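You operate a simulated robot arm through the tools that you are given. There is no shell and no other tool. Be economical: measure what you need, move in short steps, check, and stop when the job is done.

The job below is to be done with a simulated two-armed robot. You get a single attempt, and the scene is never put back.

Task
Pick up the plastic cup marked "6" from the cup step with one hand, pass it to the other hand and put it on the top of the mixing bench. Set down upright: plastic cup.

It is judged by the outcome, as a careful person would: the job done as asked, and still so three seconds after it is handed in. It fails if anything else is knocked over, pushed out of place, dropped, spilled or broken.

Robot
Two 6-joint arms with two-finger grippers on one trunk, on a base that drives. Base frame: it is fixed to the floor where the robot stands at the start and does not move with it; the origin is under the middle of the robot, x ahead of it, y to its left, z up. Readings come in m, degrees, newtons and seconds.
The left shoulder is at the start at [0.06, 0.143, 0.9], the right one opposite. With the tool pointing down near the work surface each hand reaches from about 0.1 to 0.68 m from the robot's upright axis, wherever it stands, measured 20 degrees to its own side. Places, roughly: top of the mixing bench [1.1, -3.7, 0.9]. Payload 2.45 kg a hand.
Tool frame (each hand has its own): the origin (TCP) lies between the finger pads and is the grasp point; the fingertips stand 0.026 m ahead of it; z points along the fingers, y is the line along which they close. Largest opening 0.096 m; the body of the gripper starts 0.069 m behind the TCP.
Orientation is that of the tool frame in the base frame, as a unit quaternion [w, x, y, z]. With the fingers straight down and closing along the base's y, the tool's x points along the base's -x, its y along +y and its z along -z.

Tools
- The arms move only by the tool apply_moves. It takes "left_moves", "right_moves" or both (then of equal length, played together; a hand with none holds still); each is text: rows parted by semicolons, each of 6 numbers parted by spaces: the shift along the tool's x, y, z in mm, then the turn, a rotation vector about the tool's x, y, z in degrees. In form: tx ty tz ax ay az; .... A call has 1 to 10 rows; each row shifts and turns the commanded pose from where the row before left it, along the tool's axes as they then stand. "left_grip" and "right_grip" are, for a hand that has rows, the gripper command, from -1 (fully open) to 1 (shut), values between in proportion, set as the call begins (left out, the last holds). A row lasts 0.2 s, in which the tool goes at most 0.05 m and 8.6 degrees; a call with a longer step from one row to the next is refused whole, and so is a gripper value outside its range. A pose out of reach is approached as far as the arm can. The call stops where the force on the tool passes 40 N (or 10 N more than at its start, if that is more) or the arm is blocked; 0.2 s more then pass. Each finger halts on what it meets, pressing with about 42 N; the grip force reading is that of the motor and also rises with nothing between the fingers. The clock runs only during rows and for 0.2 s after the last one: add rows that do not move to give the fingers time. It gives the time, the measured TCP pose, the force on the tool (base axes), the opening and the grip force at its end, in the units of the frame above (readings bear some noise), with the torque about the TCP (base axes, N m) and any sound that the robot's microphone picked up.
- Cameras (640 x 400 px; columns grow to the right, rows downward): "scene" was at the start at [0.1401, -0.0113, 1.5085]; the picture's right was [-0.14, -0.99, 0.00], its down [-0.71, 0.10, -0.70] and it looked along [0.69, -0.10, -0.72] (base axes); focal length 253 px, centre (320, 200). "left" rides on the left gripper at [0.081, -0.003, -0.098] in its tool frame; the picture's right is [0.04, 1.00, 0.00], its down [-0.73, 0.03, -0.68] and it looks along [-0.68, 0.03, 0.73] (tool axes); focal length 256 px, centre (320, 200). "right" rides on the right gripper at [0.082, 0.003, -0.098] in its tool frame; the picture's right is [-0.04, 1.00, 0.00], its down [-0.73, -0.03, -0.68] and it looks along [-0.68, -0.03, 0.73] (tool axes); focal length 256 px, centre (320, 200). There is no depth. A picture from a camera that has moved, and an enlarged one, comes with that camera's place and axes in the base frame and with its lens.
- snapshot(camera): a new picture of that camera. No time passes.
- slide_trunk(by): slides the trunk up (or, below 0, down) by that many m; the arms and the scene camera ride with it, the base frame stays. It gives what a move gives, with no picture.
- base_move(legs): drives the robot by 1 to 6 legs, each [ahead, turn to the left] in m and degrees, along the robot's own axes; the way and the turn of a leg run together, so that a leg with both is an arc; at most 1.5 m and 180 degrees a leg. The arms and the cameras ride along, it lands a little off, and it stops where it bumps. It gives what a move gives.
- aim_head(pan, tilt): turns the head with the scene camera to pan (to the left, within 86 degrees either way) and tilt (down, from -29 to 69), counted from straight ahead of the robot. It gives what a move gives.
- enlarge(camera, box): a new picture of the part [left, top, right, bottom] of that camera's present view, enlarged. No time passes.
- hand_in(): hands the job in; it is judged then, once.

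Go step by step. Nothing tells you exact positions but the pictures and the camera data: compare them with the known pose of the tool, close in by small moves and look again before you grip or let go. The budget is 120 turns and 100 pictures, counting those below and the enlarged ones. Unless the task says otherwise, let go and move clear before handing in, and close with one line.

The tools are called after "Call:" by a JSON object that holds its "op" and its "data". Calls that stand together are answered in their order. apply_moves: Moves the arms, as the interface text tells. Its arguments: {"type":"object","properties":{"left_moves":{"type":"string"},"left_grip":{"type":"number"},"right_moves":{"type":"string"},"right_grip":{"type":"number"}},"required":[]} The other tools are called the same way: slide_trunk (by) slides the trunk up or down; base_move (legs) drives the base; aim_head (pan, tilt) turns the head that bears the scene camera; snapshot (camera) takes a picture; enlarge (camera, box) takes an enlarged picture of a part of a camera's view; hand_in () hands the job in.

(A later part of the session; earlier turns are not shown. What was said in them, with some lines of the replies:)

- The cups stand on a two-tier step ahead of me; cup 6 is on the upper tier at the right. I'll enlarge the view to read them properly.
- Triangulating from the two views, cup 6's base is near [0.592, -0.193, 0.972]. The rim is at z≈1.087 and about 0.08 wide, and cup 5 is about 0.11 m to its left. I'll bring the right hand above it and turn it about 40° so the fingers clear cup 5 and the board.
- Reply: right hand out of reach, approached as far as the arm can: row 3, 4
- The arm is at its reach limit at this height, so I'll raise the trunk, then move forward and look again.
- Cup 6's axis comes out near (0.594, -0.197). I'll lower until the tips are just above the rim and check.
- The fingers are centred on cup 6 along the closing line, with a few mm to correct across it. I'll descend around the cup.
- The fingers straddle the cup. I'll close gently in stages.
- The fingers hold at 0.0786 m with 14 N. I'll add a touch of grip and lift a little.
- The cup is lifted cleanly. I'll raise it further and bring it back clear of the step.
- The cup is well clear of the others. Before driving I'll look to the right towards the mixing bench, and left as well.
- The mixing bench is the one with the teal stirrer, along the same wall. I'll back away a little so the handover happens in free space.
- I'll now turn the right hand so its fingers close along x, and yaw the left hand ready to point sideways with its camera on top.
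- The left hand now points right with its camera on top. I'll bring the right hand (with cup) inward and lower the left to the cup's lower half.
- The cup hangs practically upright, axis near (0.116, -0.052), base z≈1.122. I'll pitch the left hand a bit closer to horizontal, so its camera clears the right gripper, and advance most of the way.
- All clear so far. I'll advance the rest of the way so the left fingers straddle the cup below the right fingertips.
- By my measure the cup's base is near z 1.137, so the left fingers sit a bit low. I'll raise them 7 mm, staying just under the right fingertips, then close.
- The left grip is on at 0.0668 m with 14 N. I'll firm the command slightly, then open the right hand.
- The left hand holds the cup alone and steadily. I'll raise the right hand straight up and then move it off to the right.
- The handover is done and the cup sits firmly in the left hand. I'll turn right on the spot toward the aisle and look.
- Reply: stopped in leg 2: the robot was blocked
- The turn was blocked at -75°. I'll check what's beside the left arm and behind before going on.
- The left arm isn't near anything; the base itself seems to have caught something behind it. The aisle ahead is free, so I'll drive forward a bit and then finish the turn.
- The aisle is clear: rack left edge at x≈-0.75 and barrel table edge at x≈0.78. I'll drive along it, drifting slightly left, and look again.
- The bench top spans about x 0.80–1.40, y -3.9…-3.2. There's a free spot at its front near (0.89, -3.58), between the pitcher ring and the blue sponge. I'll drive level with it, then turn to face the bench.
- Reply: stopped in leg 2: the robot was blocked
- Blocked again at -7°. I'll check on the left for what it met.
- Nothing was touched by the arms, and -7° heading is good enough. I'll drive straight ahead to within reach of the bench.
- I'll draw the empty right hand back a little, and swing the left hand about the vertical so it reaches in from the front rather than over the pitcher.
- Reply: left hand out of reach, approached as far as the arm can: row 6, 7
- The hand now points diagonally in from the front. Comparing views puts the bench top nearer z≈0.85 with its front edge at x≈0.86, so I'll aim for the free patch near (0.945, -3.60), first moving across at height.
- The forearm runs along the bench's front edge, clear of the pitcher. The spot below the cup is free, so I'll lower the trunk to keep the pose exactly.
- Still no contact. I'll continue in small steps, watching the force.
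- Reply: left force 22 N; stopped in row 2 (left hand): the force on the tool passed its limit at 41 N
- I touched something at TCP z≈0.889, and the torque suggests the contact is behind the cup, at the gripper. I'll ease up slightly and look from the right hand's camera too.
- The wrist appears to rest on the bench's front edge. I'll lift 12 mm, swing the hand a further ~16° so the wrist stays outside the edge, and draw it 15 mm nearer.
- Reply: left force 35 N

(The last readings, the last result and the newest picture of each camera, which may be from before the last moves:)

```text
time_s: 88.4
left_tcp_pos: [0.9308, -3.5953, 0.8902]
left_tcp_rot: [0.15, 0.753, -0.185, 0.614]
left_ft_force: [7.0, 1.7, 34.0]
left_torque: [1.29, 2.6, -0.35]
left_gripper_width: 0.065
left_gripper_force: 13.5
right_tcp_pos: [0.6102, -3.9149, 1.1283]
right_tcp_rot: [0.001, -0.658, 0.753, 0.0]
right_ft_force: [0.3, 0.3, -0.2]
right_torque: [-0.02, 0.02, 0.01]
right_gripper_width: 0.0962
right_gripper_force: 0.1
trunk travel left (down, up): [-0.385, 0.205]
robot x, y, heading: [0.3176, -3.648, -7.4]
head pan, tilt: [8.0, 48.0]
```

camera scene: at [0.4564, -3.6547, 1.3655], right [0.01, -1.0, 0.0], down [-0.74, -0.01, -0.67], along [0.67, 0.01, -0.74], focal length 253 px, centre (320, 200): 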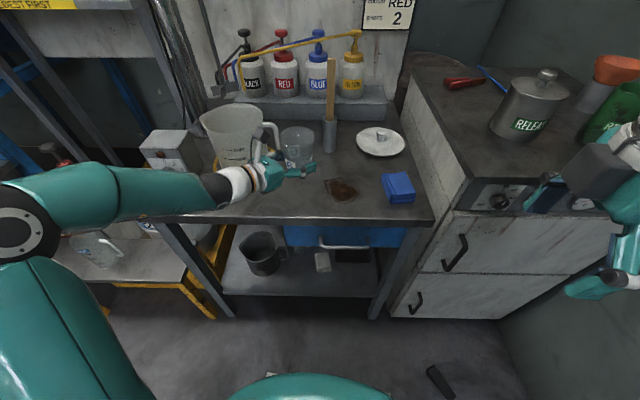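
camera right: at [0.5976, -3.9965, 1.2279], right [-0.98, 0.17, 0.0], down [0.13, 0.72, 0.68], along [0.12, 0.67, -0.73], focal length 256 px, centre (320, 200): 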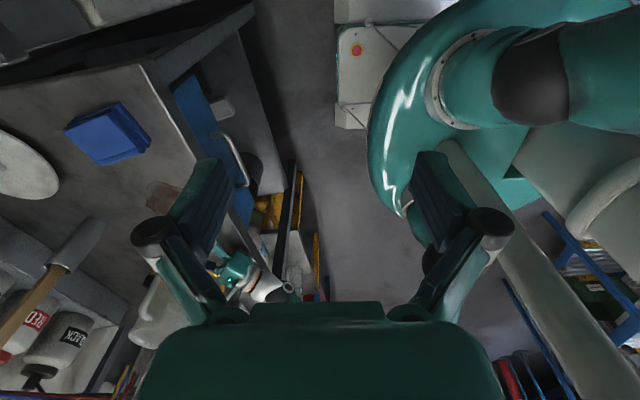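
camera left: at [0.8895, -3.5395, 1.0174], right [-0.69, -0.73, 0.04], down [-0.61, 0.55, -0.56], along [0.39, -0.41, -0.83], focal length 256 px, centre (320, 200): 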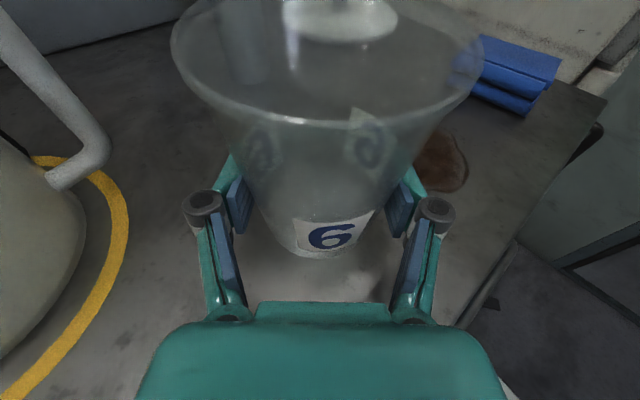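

Call:
{"op": "enlarge", "data": {"camera": "left", "box": [160, 100, 480, 320]}}

Call:
{"op": "enlarge", "data": {"camera": "scene", "box": [230, 150, 330, 230]}}

```text
1.82 times, centred on (320, 210) of left
camera zoom: at [0.8607, -3.5551, 0.9893], right [-0.46, -0.89, 0.04], down [-0.73, 0.35, -0.58], along [0.5, -0.29, -0.81], focal length 465 px, centre (320, 182)
```

zoom: 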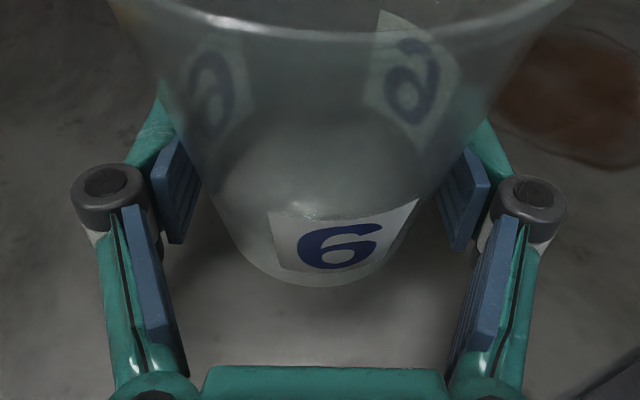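

```text
5.00 times, centred on (280, 190) of scene
camera zoom: at [0.4542, -3.655, 1.3661], right [0.01, -1.0, 0.0], down [-0.74, -0.01, -0.67], along [0.67, 0.01, -0.74], focal length 1264 px, centre (520, 250)
```

zoom: 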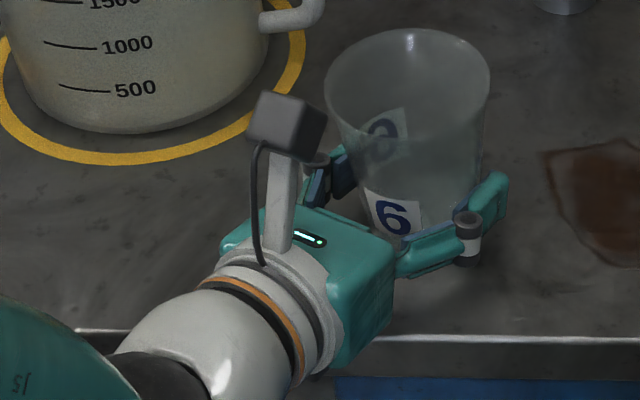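

The gripper body is touching the bench edge at about the height the cup should meet the top. I'll lift, swing the hand to point straight in, and shift so the body stays just outside the edge and the cup touches first.

Call:
{"op": "apply_moves", "data": {"left_moves": "17 0 -3.6 0 0 0; 0 0 0 7.8 0 -1.7; 0 0 0 7.8 0 -1.7; 0 0 0 7.8 0 -1.7; 0 0 0 0 0 0"}}

Call:
{"op": "snapshot", "data": {"camera": "scene"}}

```text
time_s: 89.6
left_tcp_pos: [0.9349, -3.5765, 0.8994]
left_tcp_rot: [0.135, 0.761, -0.163, 0.614]
left_ft_force: [0.7, 0.6, 0.1]
left_torque: [-0.01, 0.05, -0.03]
left_gripper_width: 0.065
left_gripper_force: 13.9
left hand out of reach, approached as far as the arm can: row 2, 3, 4
right_tcp_pos: [0.6116, -3.9161, 1.1294]
right_tcp_rot: [0.0, -0.658, 0.753, 0.0]
right_ft_force: [-0.5, 0.6, -0.3]
right_torque: [-0.03, 0.01, -0.01]
right_gripper_width: 0.0963
right_gripper_force: 0.0
trunk travel left (down, up): [-0.385, 0.205]
robot x, y, heading: [0.318, -3.6472, -7.4]
head pan, tilt: [8.0, 48.0]
```

```text
32 pictures are left
camera scene: at [0.4564, -3.6547, 1.3655], right [0.01, -1.0, 0.0], down [-0.74, -0.01, -0.67], along [0.67, 0.01, -0.74], focal length 253 px, centre (320, 200)
```

scene: 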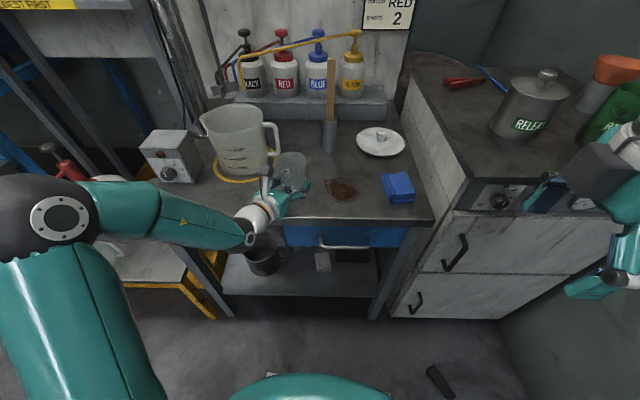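

The wrist won't yaw further. Instead I'll tip the hand nose-down by 4°, which raises the body off the bench edge. Then I'll descend gently until the cup's base itself touches.

Call:
{"op": "apply_moves", "data": {"left_moves": "0 0 0 0 -4 0; -3.8 0 1.1 0 0 0; -3.8 0 1.1 0 0 0; 0 0 0 0 0 0"}}

Call:
{"op": "apply_moves", "data": {"left_moves": "-2.4 0 0.7 0 0 0; 0 0 0 0 0 0"}}

Call:
{"op": "apply_moves", "data": {"left_moves": "-1.9 0 0.6 0 0 0; 0 0 0 0 0 0"}}

```text
time_s: 90.6
left_tcp_pos: [0.9351, -3.5754, 0.8911]
left_tcp_rot: [0.132, 0.781, -0.17, 0.587]
left_ft_force: [-0.6, 0.2, 0.1]
left_torque: [0.01, 0.01, 0.01]
left_gripper_width: 0.0652
left_gripper_force: 13.7
right_tcp_pos: [0.6123, -3.9155, 1.1294]
right_tcp_rot: [0.001, -0.658, 0.753, 0.001]
right_ft_force: [-0.6, 0.2, -0.7]
right_torque: [-0.01, 0.01, -0.06]
right_gripper_width: 0.096
right_gripper_force: 0.1
trunk travel left (down, up): [-0.385, 0.205]
robot x, y, heading: [0.3202, -3.6491, -7.4]
head pan, tilt: [8.0, 48.0]
```

```text
time_s: 91.2
left_tcp_pos: [0.936, -3.5743, 0.8888]
left_tcp_rot: [0.133, 0.78, -0.17, 0.587]
left_ft_force: [0.3, 0.2, 0.5]
left_torque: [0.02, -0.02, -0.02]
left_gripper_width: 0.0653
left_gripper_force: 14.2
right_tcp_pos: [0.6107, -3.9165, 1.1286]
right_tcp_rot: [0.001, -0.659, 0.753, 0.0]
right_ft_force: [0.3, -0.4, 0.0]
right_torque: [0.05, -0.01, 0.01]
right_gripper_width: 0.0959
right_gripper_force: 0.1
trunk travel left (down, up): [-0.385, 0.205]
robot x, y, heading: [0.3175, -3.6484, -7.4]
head pan, tilt: [8.0, 48.0]
```

```text
time_s: 91.8
left_tcp_pos: [0.935, -3.5753, 0.8868]
left_tcp_rot: [0.132, 0.78, -0.17, 0.587]
left_ft_force: [0.7, 0.7, -0.2]
left_torque: [0.01, -0.04, 0.0]
left_gripper_width: 0.0652
left_gripper_force: 14.2
right_tcp_pos: [0.6113, -3.9147, 1.1292]
right_tcp_rot: [0.0, -0.658, 0.753, 0.0]
right_ft_force: [0.0, 0.2, 0.4]
right_torque: [0.02, 0.01, 0.0]
right_gripper_width: 0.096
right_gripper_force: 0.1
trunk travel left (down, up): [-0.385, 0.205]
robot x, y, heading: [0.3178, -3.6473, -7.5]
head pan, tilt: [8.0, 48.0]
```

Call:
{"op": "apply_moves", "data": {"left_moves": "-1.9 0 0.6 0 0 0; 0 0 0 0 0 0"}}

Call:
{"op": "apply_moves", "data": {"left_moves": "-1.9 0 0.6 0 0 0; 0 0 0 0 0 0"}}

Call:
{"op": "apply_moves", "data": {"left_moves": "-1.4 0 0.4 0 0 0; 0 0 0 0 0 0"}}

```text
time_s: 92.4
left_tcp_pos: [0.9344, -3.5761, 0.8855]
left_tcp_rot: [0.133, 0.78, -0.171, 0.588]
left_ft_force: [1.0, -0.4, 2.3]
left_torque: [-0.02, -0.05, 0.0]
left_gripper_width: 0.0651
left_gripper_force: 14.3
right_tcp_pos: [0.6104, -3.9153, 1.1281]
right_tcp_rot: [0.0, -0.659, 0.752, 0.0]
right_ft_force: [0.0, 0.4, 0.0]
right_torque: [0.02, -0.02, -0.01]
right_gripper_width: 0.0961
right_gripper_force: 0.0
trunk travel left (down, up): [-0.385, 0.205]
robot x, y, heading: [0.3192, -3.6471, -7.6]
head pan, tilt: [8.0, 48.0]
```

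```text
time_s: 93.0
left_tcp_pos: [0.9351, -3.5757, 0.8841]
left_tcp_rot: [0.133, 0.779, -0.17, 0.589]
left_ft_force: [-0.8, 0.5, 7.1]
left_torque: [-0.02, -0.15, 0.02]
left_gripper_width: 0.065
left_gripper_force: 13.6
right_tcp_pos: [0.6106, -3.915, 1.1296]
right_tcp_rot: [0.0, -0.658, 0.753, 0.0]
right_ft_force: [0.5, -0.1, 0.3]
right_torque: [0.01, 0.02, -0.01]
right_gripper_width: 0.0961
right_gripper_force: 0.1
trunk travel left (down, up): [-0.385, 0.205]
robot x, y, heading: [0.3179, -3.6466, -7.3]
head pan, tilt: [8.0, 48.0]
```

```text
time_s: 93.6
left_tcp_pos: [0.9355, -3.5762, 0.8841]
left_tcp_rot: [0.132, 0.779, -0.17, 0.589]
left_ft_force: [0.0, 1.3, 16.8]
left_torque: [0.9, 1.24, -0.07]
left_gripper_width: 0.0649
left_gripper_force: 14.0
right_tcp_pos: [0.6106, -3.9144, 1.1287]
right_tcp_rot: [0.001, -0.659, 0.753, -0.001]
right_ft_force: [-0.6, 0.1, 0.0]
right_torque: [-0.03, -0.03, 0.01]
right_gripper_width: 0.096
right_gripper_force: 0.1
trunk travel left (down, up): [-0.385, 0.205]
robot x, y, heading: [0.3186, -3.6469, -7.0]
head pan, tilt: [8.0, 48.0]
```

Contact torque now places the force under the cup's far base edge, so the base is on the bench. I'll back off the last millimetre and open the fingers.

Call:
{"op": "apply_moves", "data": {"left_moves": "1.2 0 -0.4 0 0 0; 0 0 0 0 0 0"}}

Call:
{"op": "apply_moves", "data": {"left_moves": "0 0 0 0 0 0; 0 0 0 0 0 0; 0 0 0 0 0 0", "left_grip": -0.5}}

Call:
{"op": "snapshot", "data": {"camera": "left"}}

Call:
{"op": "enlarge", "data": {"camera": "scene", "box": [230, 140, 340, 228]}}

```text
time_s: 94.2
left_tcp_pos: [0.9351, -3.5742, 0.8825]
left_tcp_rot: [0.131, 0.78, -0.169, 0.588]
left_ft_force: [0.8, 0.6, 11.7]
left_torque: [0.41, 0.46, 0.06]
left_gripper_width: 0.0646
left_gripper_force: 13.8
right_tcp_pos: [0.6109, -3.9151, 1.1296]
right_tcp_rot: [0.0, -0.658, 0.753, 0.0]
right_ft_force: [0.3, 0.4, 0.6]
right_torque: [0.02, 0.01, 0.02]
right_gripper_width: 0.0961
right_gripper_force: 0.1
trunk travel left (down, up): [-0.385, 0.205]
robot x, y, heading: [0.3185, -3.6496, -7.1]
head pan, tilt: [8.0, 48.0]
```

```text
time_s: 95.0
left_tcp_pos: [0.9359, -3.574, 0.8842]
left_tcp_rot: [0.132, 0.78, -0.169, 0.588]
left_ft_force: [0.5, -0.6, 13.0]
left_torque: [0.66, 0.91, -0.02]
left_gripper_width: 0.0718
left_gripper_force: 0.0
right_tcp_pos: [0.6105, -3.9152, 1.1285]
right_tcp_rot: [0.001, -0.659, 0.752, 0.0]
right_ft_force: [-0.2, 0.9, -0.1]
right_torque: [-0.02, -0.01, -0.01]
right_gripper_width: 0.0961
right_gripper_force: 0.0
trunk travel left (down, up): [-0.385, 0.205]
robot x, y, heading: [0.3178, -3.6461, -7.5]
head pan, tilt: [8.0, 48.0]
```

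```text
31 pictures are left
camera left: at [0.8714, -3.5424, 0.9885], right [-0.41, -0.91, 0.04], down [-0.79, 0.33, -0.52], along [0.46, -0.25, -0.85], focal length 256 px, centre (320, 200)
```

left: 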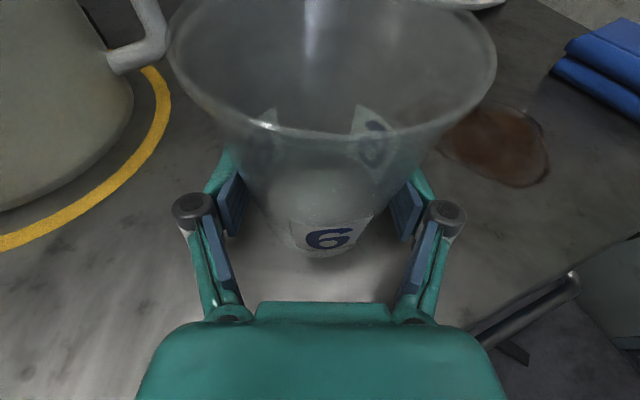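

```text
4.55 times, centred on (285, 184) of scene
camera zoom: at [0.4553, -3.655, 1.3656], right [0.01, -1.0, 0.0], down [-0.74, -0.01, -0.67], along [0.67, 0.01, -0.74], focal length 1149 px, centre (479, 273)
```

zoom: 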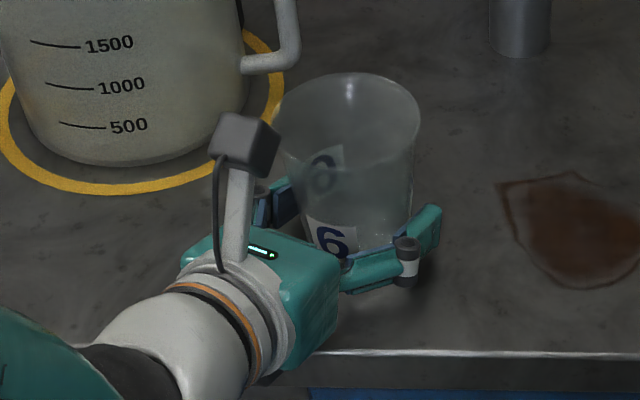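

The cup has settled on its base. I'll open fully, lift a hair off the bench, and begin withdrawing straight back in small steps.

Call:
{"op": "apply_moves", "data": {"left_moves": "0 0 0 0 0 0; 0 0 0 0 0 0; 2.9 0 -0.9 0 0 0; 0 0 0 0 0 0", "left_grip": -1}}

Call:
{"op": "apply_moves", "data": {"left_moves": "-2.8 0 -9.6 0 0 0; -2.8 0 -9.6 0 0 0; 0 0 0 0 0 0"}}

Call:
{"op": "snapshot", "data": {"camera": "left"}}

```text
time_s: 96.0
left_tcp_pos: [0.9355, -3.5757, 0.8851]
left_tcp_rot: [0.132, 0.781, -0.169, 0.586]
left_ft_force: [-0.1, 0.5, 0.5]
left_torque: [0.0, -0.02, -0.01]
left_gripper_width: 0.096
left_gripper_force: 0.1
right_tcp_pos: [0.6116, -3.9159, 1.1279]
right_tcp_rot: [0.0, -0.658, 0.753, 0.0]
right_ft_force: [0.9, -0.3, 0.2]
right_torque: [0.0, -0.02, 0.01]
right_gripper_width: 0.0958
right_gripper_force: 0.0
trunk travel left (down, up): [-0.385, 0.205]
robot x, y, heading: [0.3177, -3.6483, -7.4]
head pan, tilt: [8.0, 48.0]
```

```text
time_s: 96.8
left_tcp_pos: [0.916, -3.568, 0.8868]
left_tcp_rot: [0.129, 0.781, -0.168, 0.588]
left_ft_force: [0.6, 0.2, 0.0]
left_torque: [0.01, 0.02, -0.02]
left_gripper_width: 0.096
left_gripper_force: 0.0
right_tcp_pos: [0.6115, -3.9154, 1.1295]
right_tcp_rot: [0.0, -0.658, 0.753, 0.0]
right_ft_force: [-0.2, -0.5, -0.1]
right_torque: [0.0, 0.0, 0.02]
right_gripper_width: 0.096
right_gripper_force: 0.0
trunk travel left (down, up): [-0.385, 0.205]
robot x, y, heading: [0.3189, -3.648, -7.2]
head pan, tilt: [8.0, 48.0]
```

```text
29 pictures are left
camera left: at [0.8525, -3.5346, 0.9919], right [-0.41, -0.91, 0.04], down [-0.79, 0.33, -0.52], along [0.46, -0.24, -0.85], focal length 256 px, centre (320, 200)
```

left: 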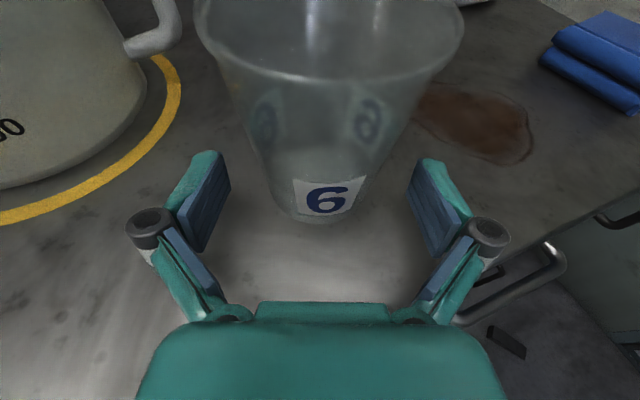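

Retreat is clean and the cup is standing on its own. I'll continue straight back.

Call:
{"op": "apply_moves", "data": {"left_moves": "-3.4 0 -12 0 0 0; -3.4 0 -12 0 0 0; -3.4 0 -12 0 0 0; -3.4 0 -12 0 0 0; -3.4 0 -12 0 0 0; 0 0 0 0 0 0"}}

Call:
{"op": "snapshot", "data": {"camera": "left"}}

Call:
{"op": "enlarge", "data": {"camera": "scene", "box": [220, 110, 380, 230]}}

```text
time_s: 98.2
left_tcp_pos: [0.8599, -3.5426, 0.8855]
left_tcp_rot: [0.13, 0.781, -0.168, 0.588]
left_ft_force: [-0.7, 0.4, 0.4]
left_torque: [-0.02, 0.01, 0.01]
left_gripper_width: 0.096
left_gripper_force: 0.1
right_tcp_pos: [0.6119, -3.9151, 1.1277]
right_tcp_rot: [-0.001, -0.658, 0.753, 0.0]
right_ft_force: [0.3, -0.2, 0.0]
right_torque: [-0.02, 0.01, -0.02]
right_gripper_width: 0.0964
right_gripper_force: 0.0
trunk travel left (down, up): [-0.385, 0.205]
robot x, y, heading: [0.3176, -3.6461, -7.3]
head pan, tilt: [8.0, 48.0]
```

```text
28 pictures are left
camera left: at [0.7959, -3.5093, 0.9916], right [-0.4, -0.91, 0.04], down [-0.79, 0.32, -0.52], along [0.46, -0.24, -0.85], focal length 256 px, centre (320, 200)
```

left: 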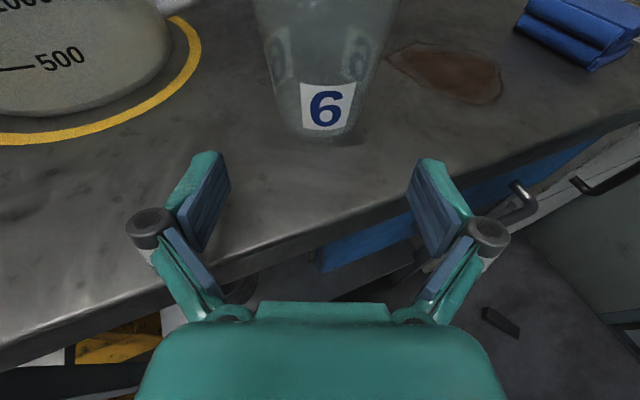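

```text
3.33 times, centred on (300, 170) of scene
camera zoom: at [0.4565, -3.6548, 1.3655], right [0.01, -1.0, 0.0], down [-0.74, -0.01, -0.67], along [0.67, 0.01, -0.74], focal length 842 px, centre (387, 300)
```

zoom: 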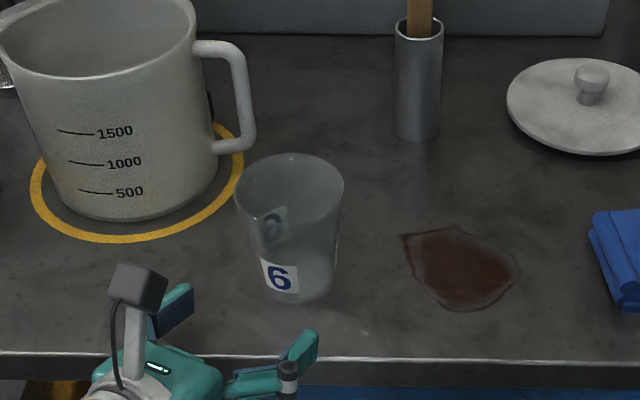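

Cup 6 stands upright on the bench and nothing else has moved. I'll back the base off a little so everything is well clear, and take one last look.

Call:
{"op": "base_move", "data": {"legs": [[-0.15, 0]]}}

Call:
{"op": "snapshot", "data": {"camera": "scene"}}

```text
time_s: 99.6
left_tcp_pos: [0.7104, -3.5225, 0.8873]
left_tcp_rot: [0.129, 0.781, -0.168, 0.588]
left_ft_force: [0.4, -0.2, 0.4]
left_torque: [-0.03, -0.01, -0.01]
left_gripper_width: 0.096
left_gripper_force: 0.0
right_tcp_pos: [0.4606, -3.8968, 1.1298]
right_tcp_rot: [0.001, -0.657, 0.754, 0.0]
right_ft_force: [0.3, 0.5, -0.2]
right_torque: [0.06, -0.06, 0.01]
right_gripper_width: 0.0959
right_gripper_force: 0.2
trunk travel left (down, up): [-0.385, 0.205]
robot x, y, heading: [0.1724, -3.6303, -7.2]
head pan, tilt: [8.0, 48.0]
```

```text
26 pictures are left
camera scene: at [0.3062, -3.6357, 1.3657], right [0.01, -1.0, 0.0], down [-0.74, -0.01, -0.67], along [0.67, 0.01, -0.74], focal length 253 px, centre (320, 200)
```

scene: 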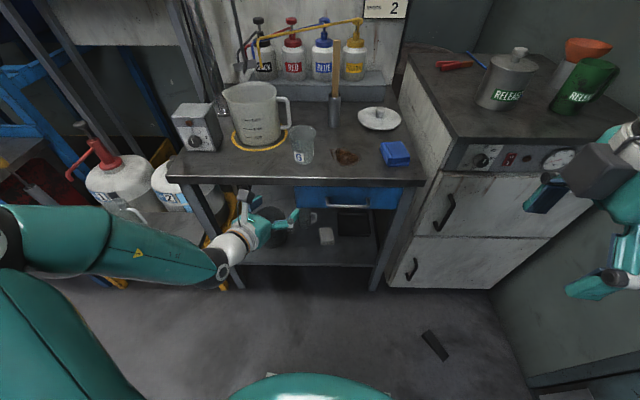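

The cup stands upright on the mixing bench and both hands are clear, so I'm handing in.

Call:
{"op": "hand_in", "data": {}}

```text
The job is handed in.
```

Cup 6 was picked from the cup step with the right hand, passed to the left, and now stands upright on the mixing bench; the base bumped something unseen twice while turning, and no displaced objects showed in the pictures I took.
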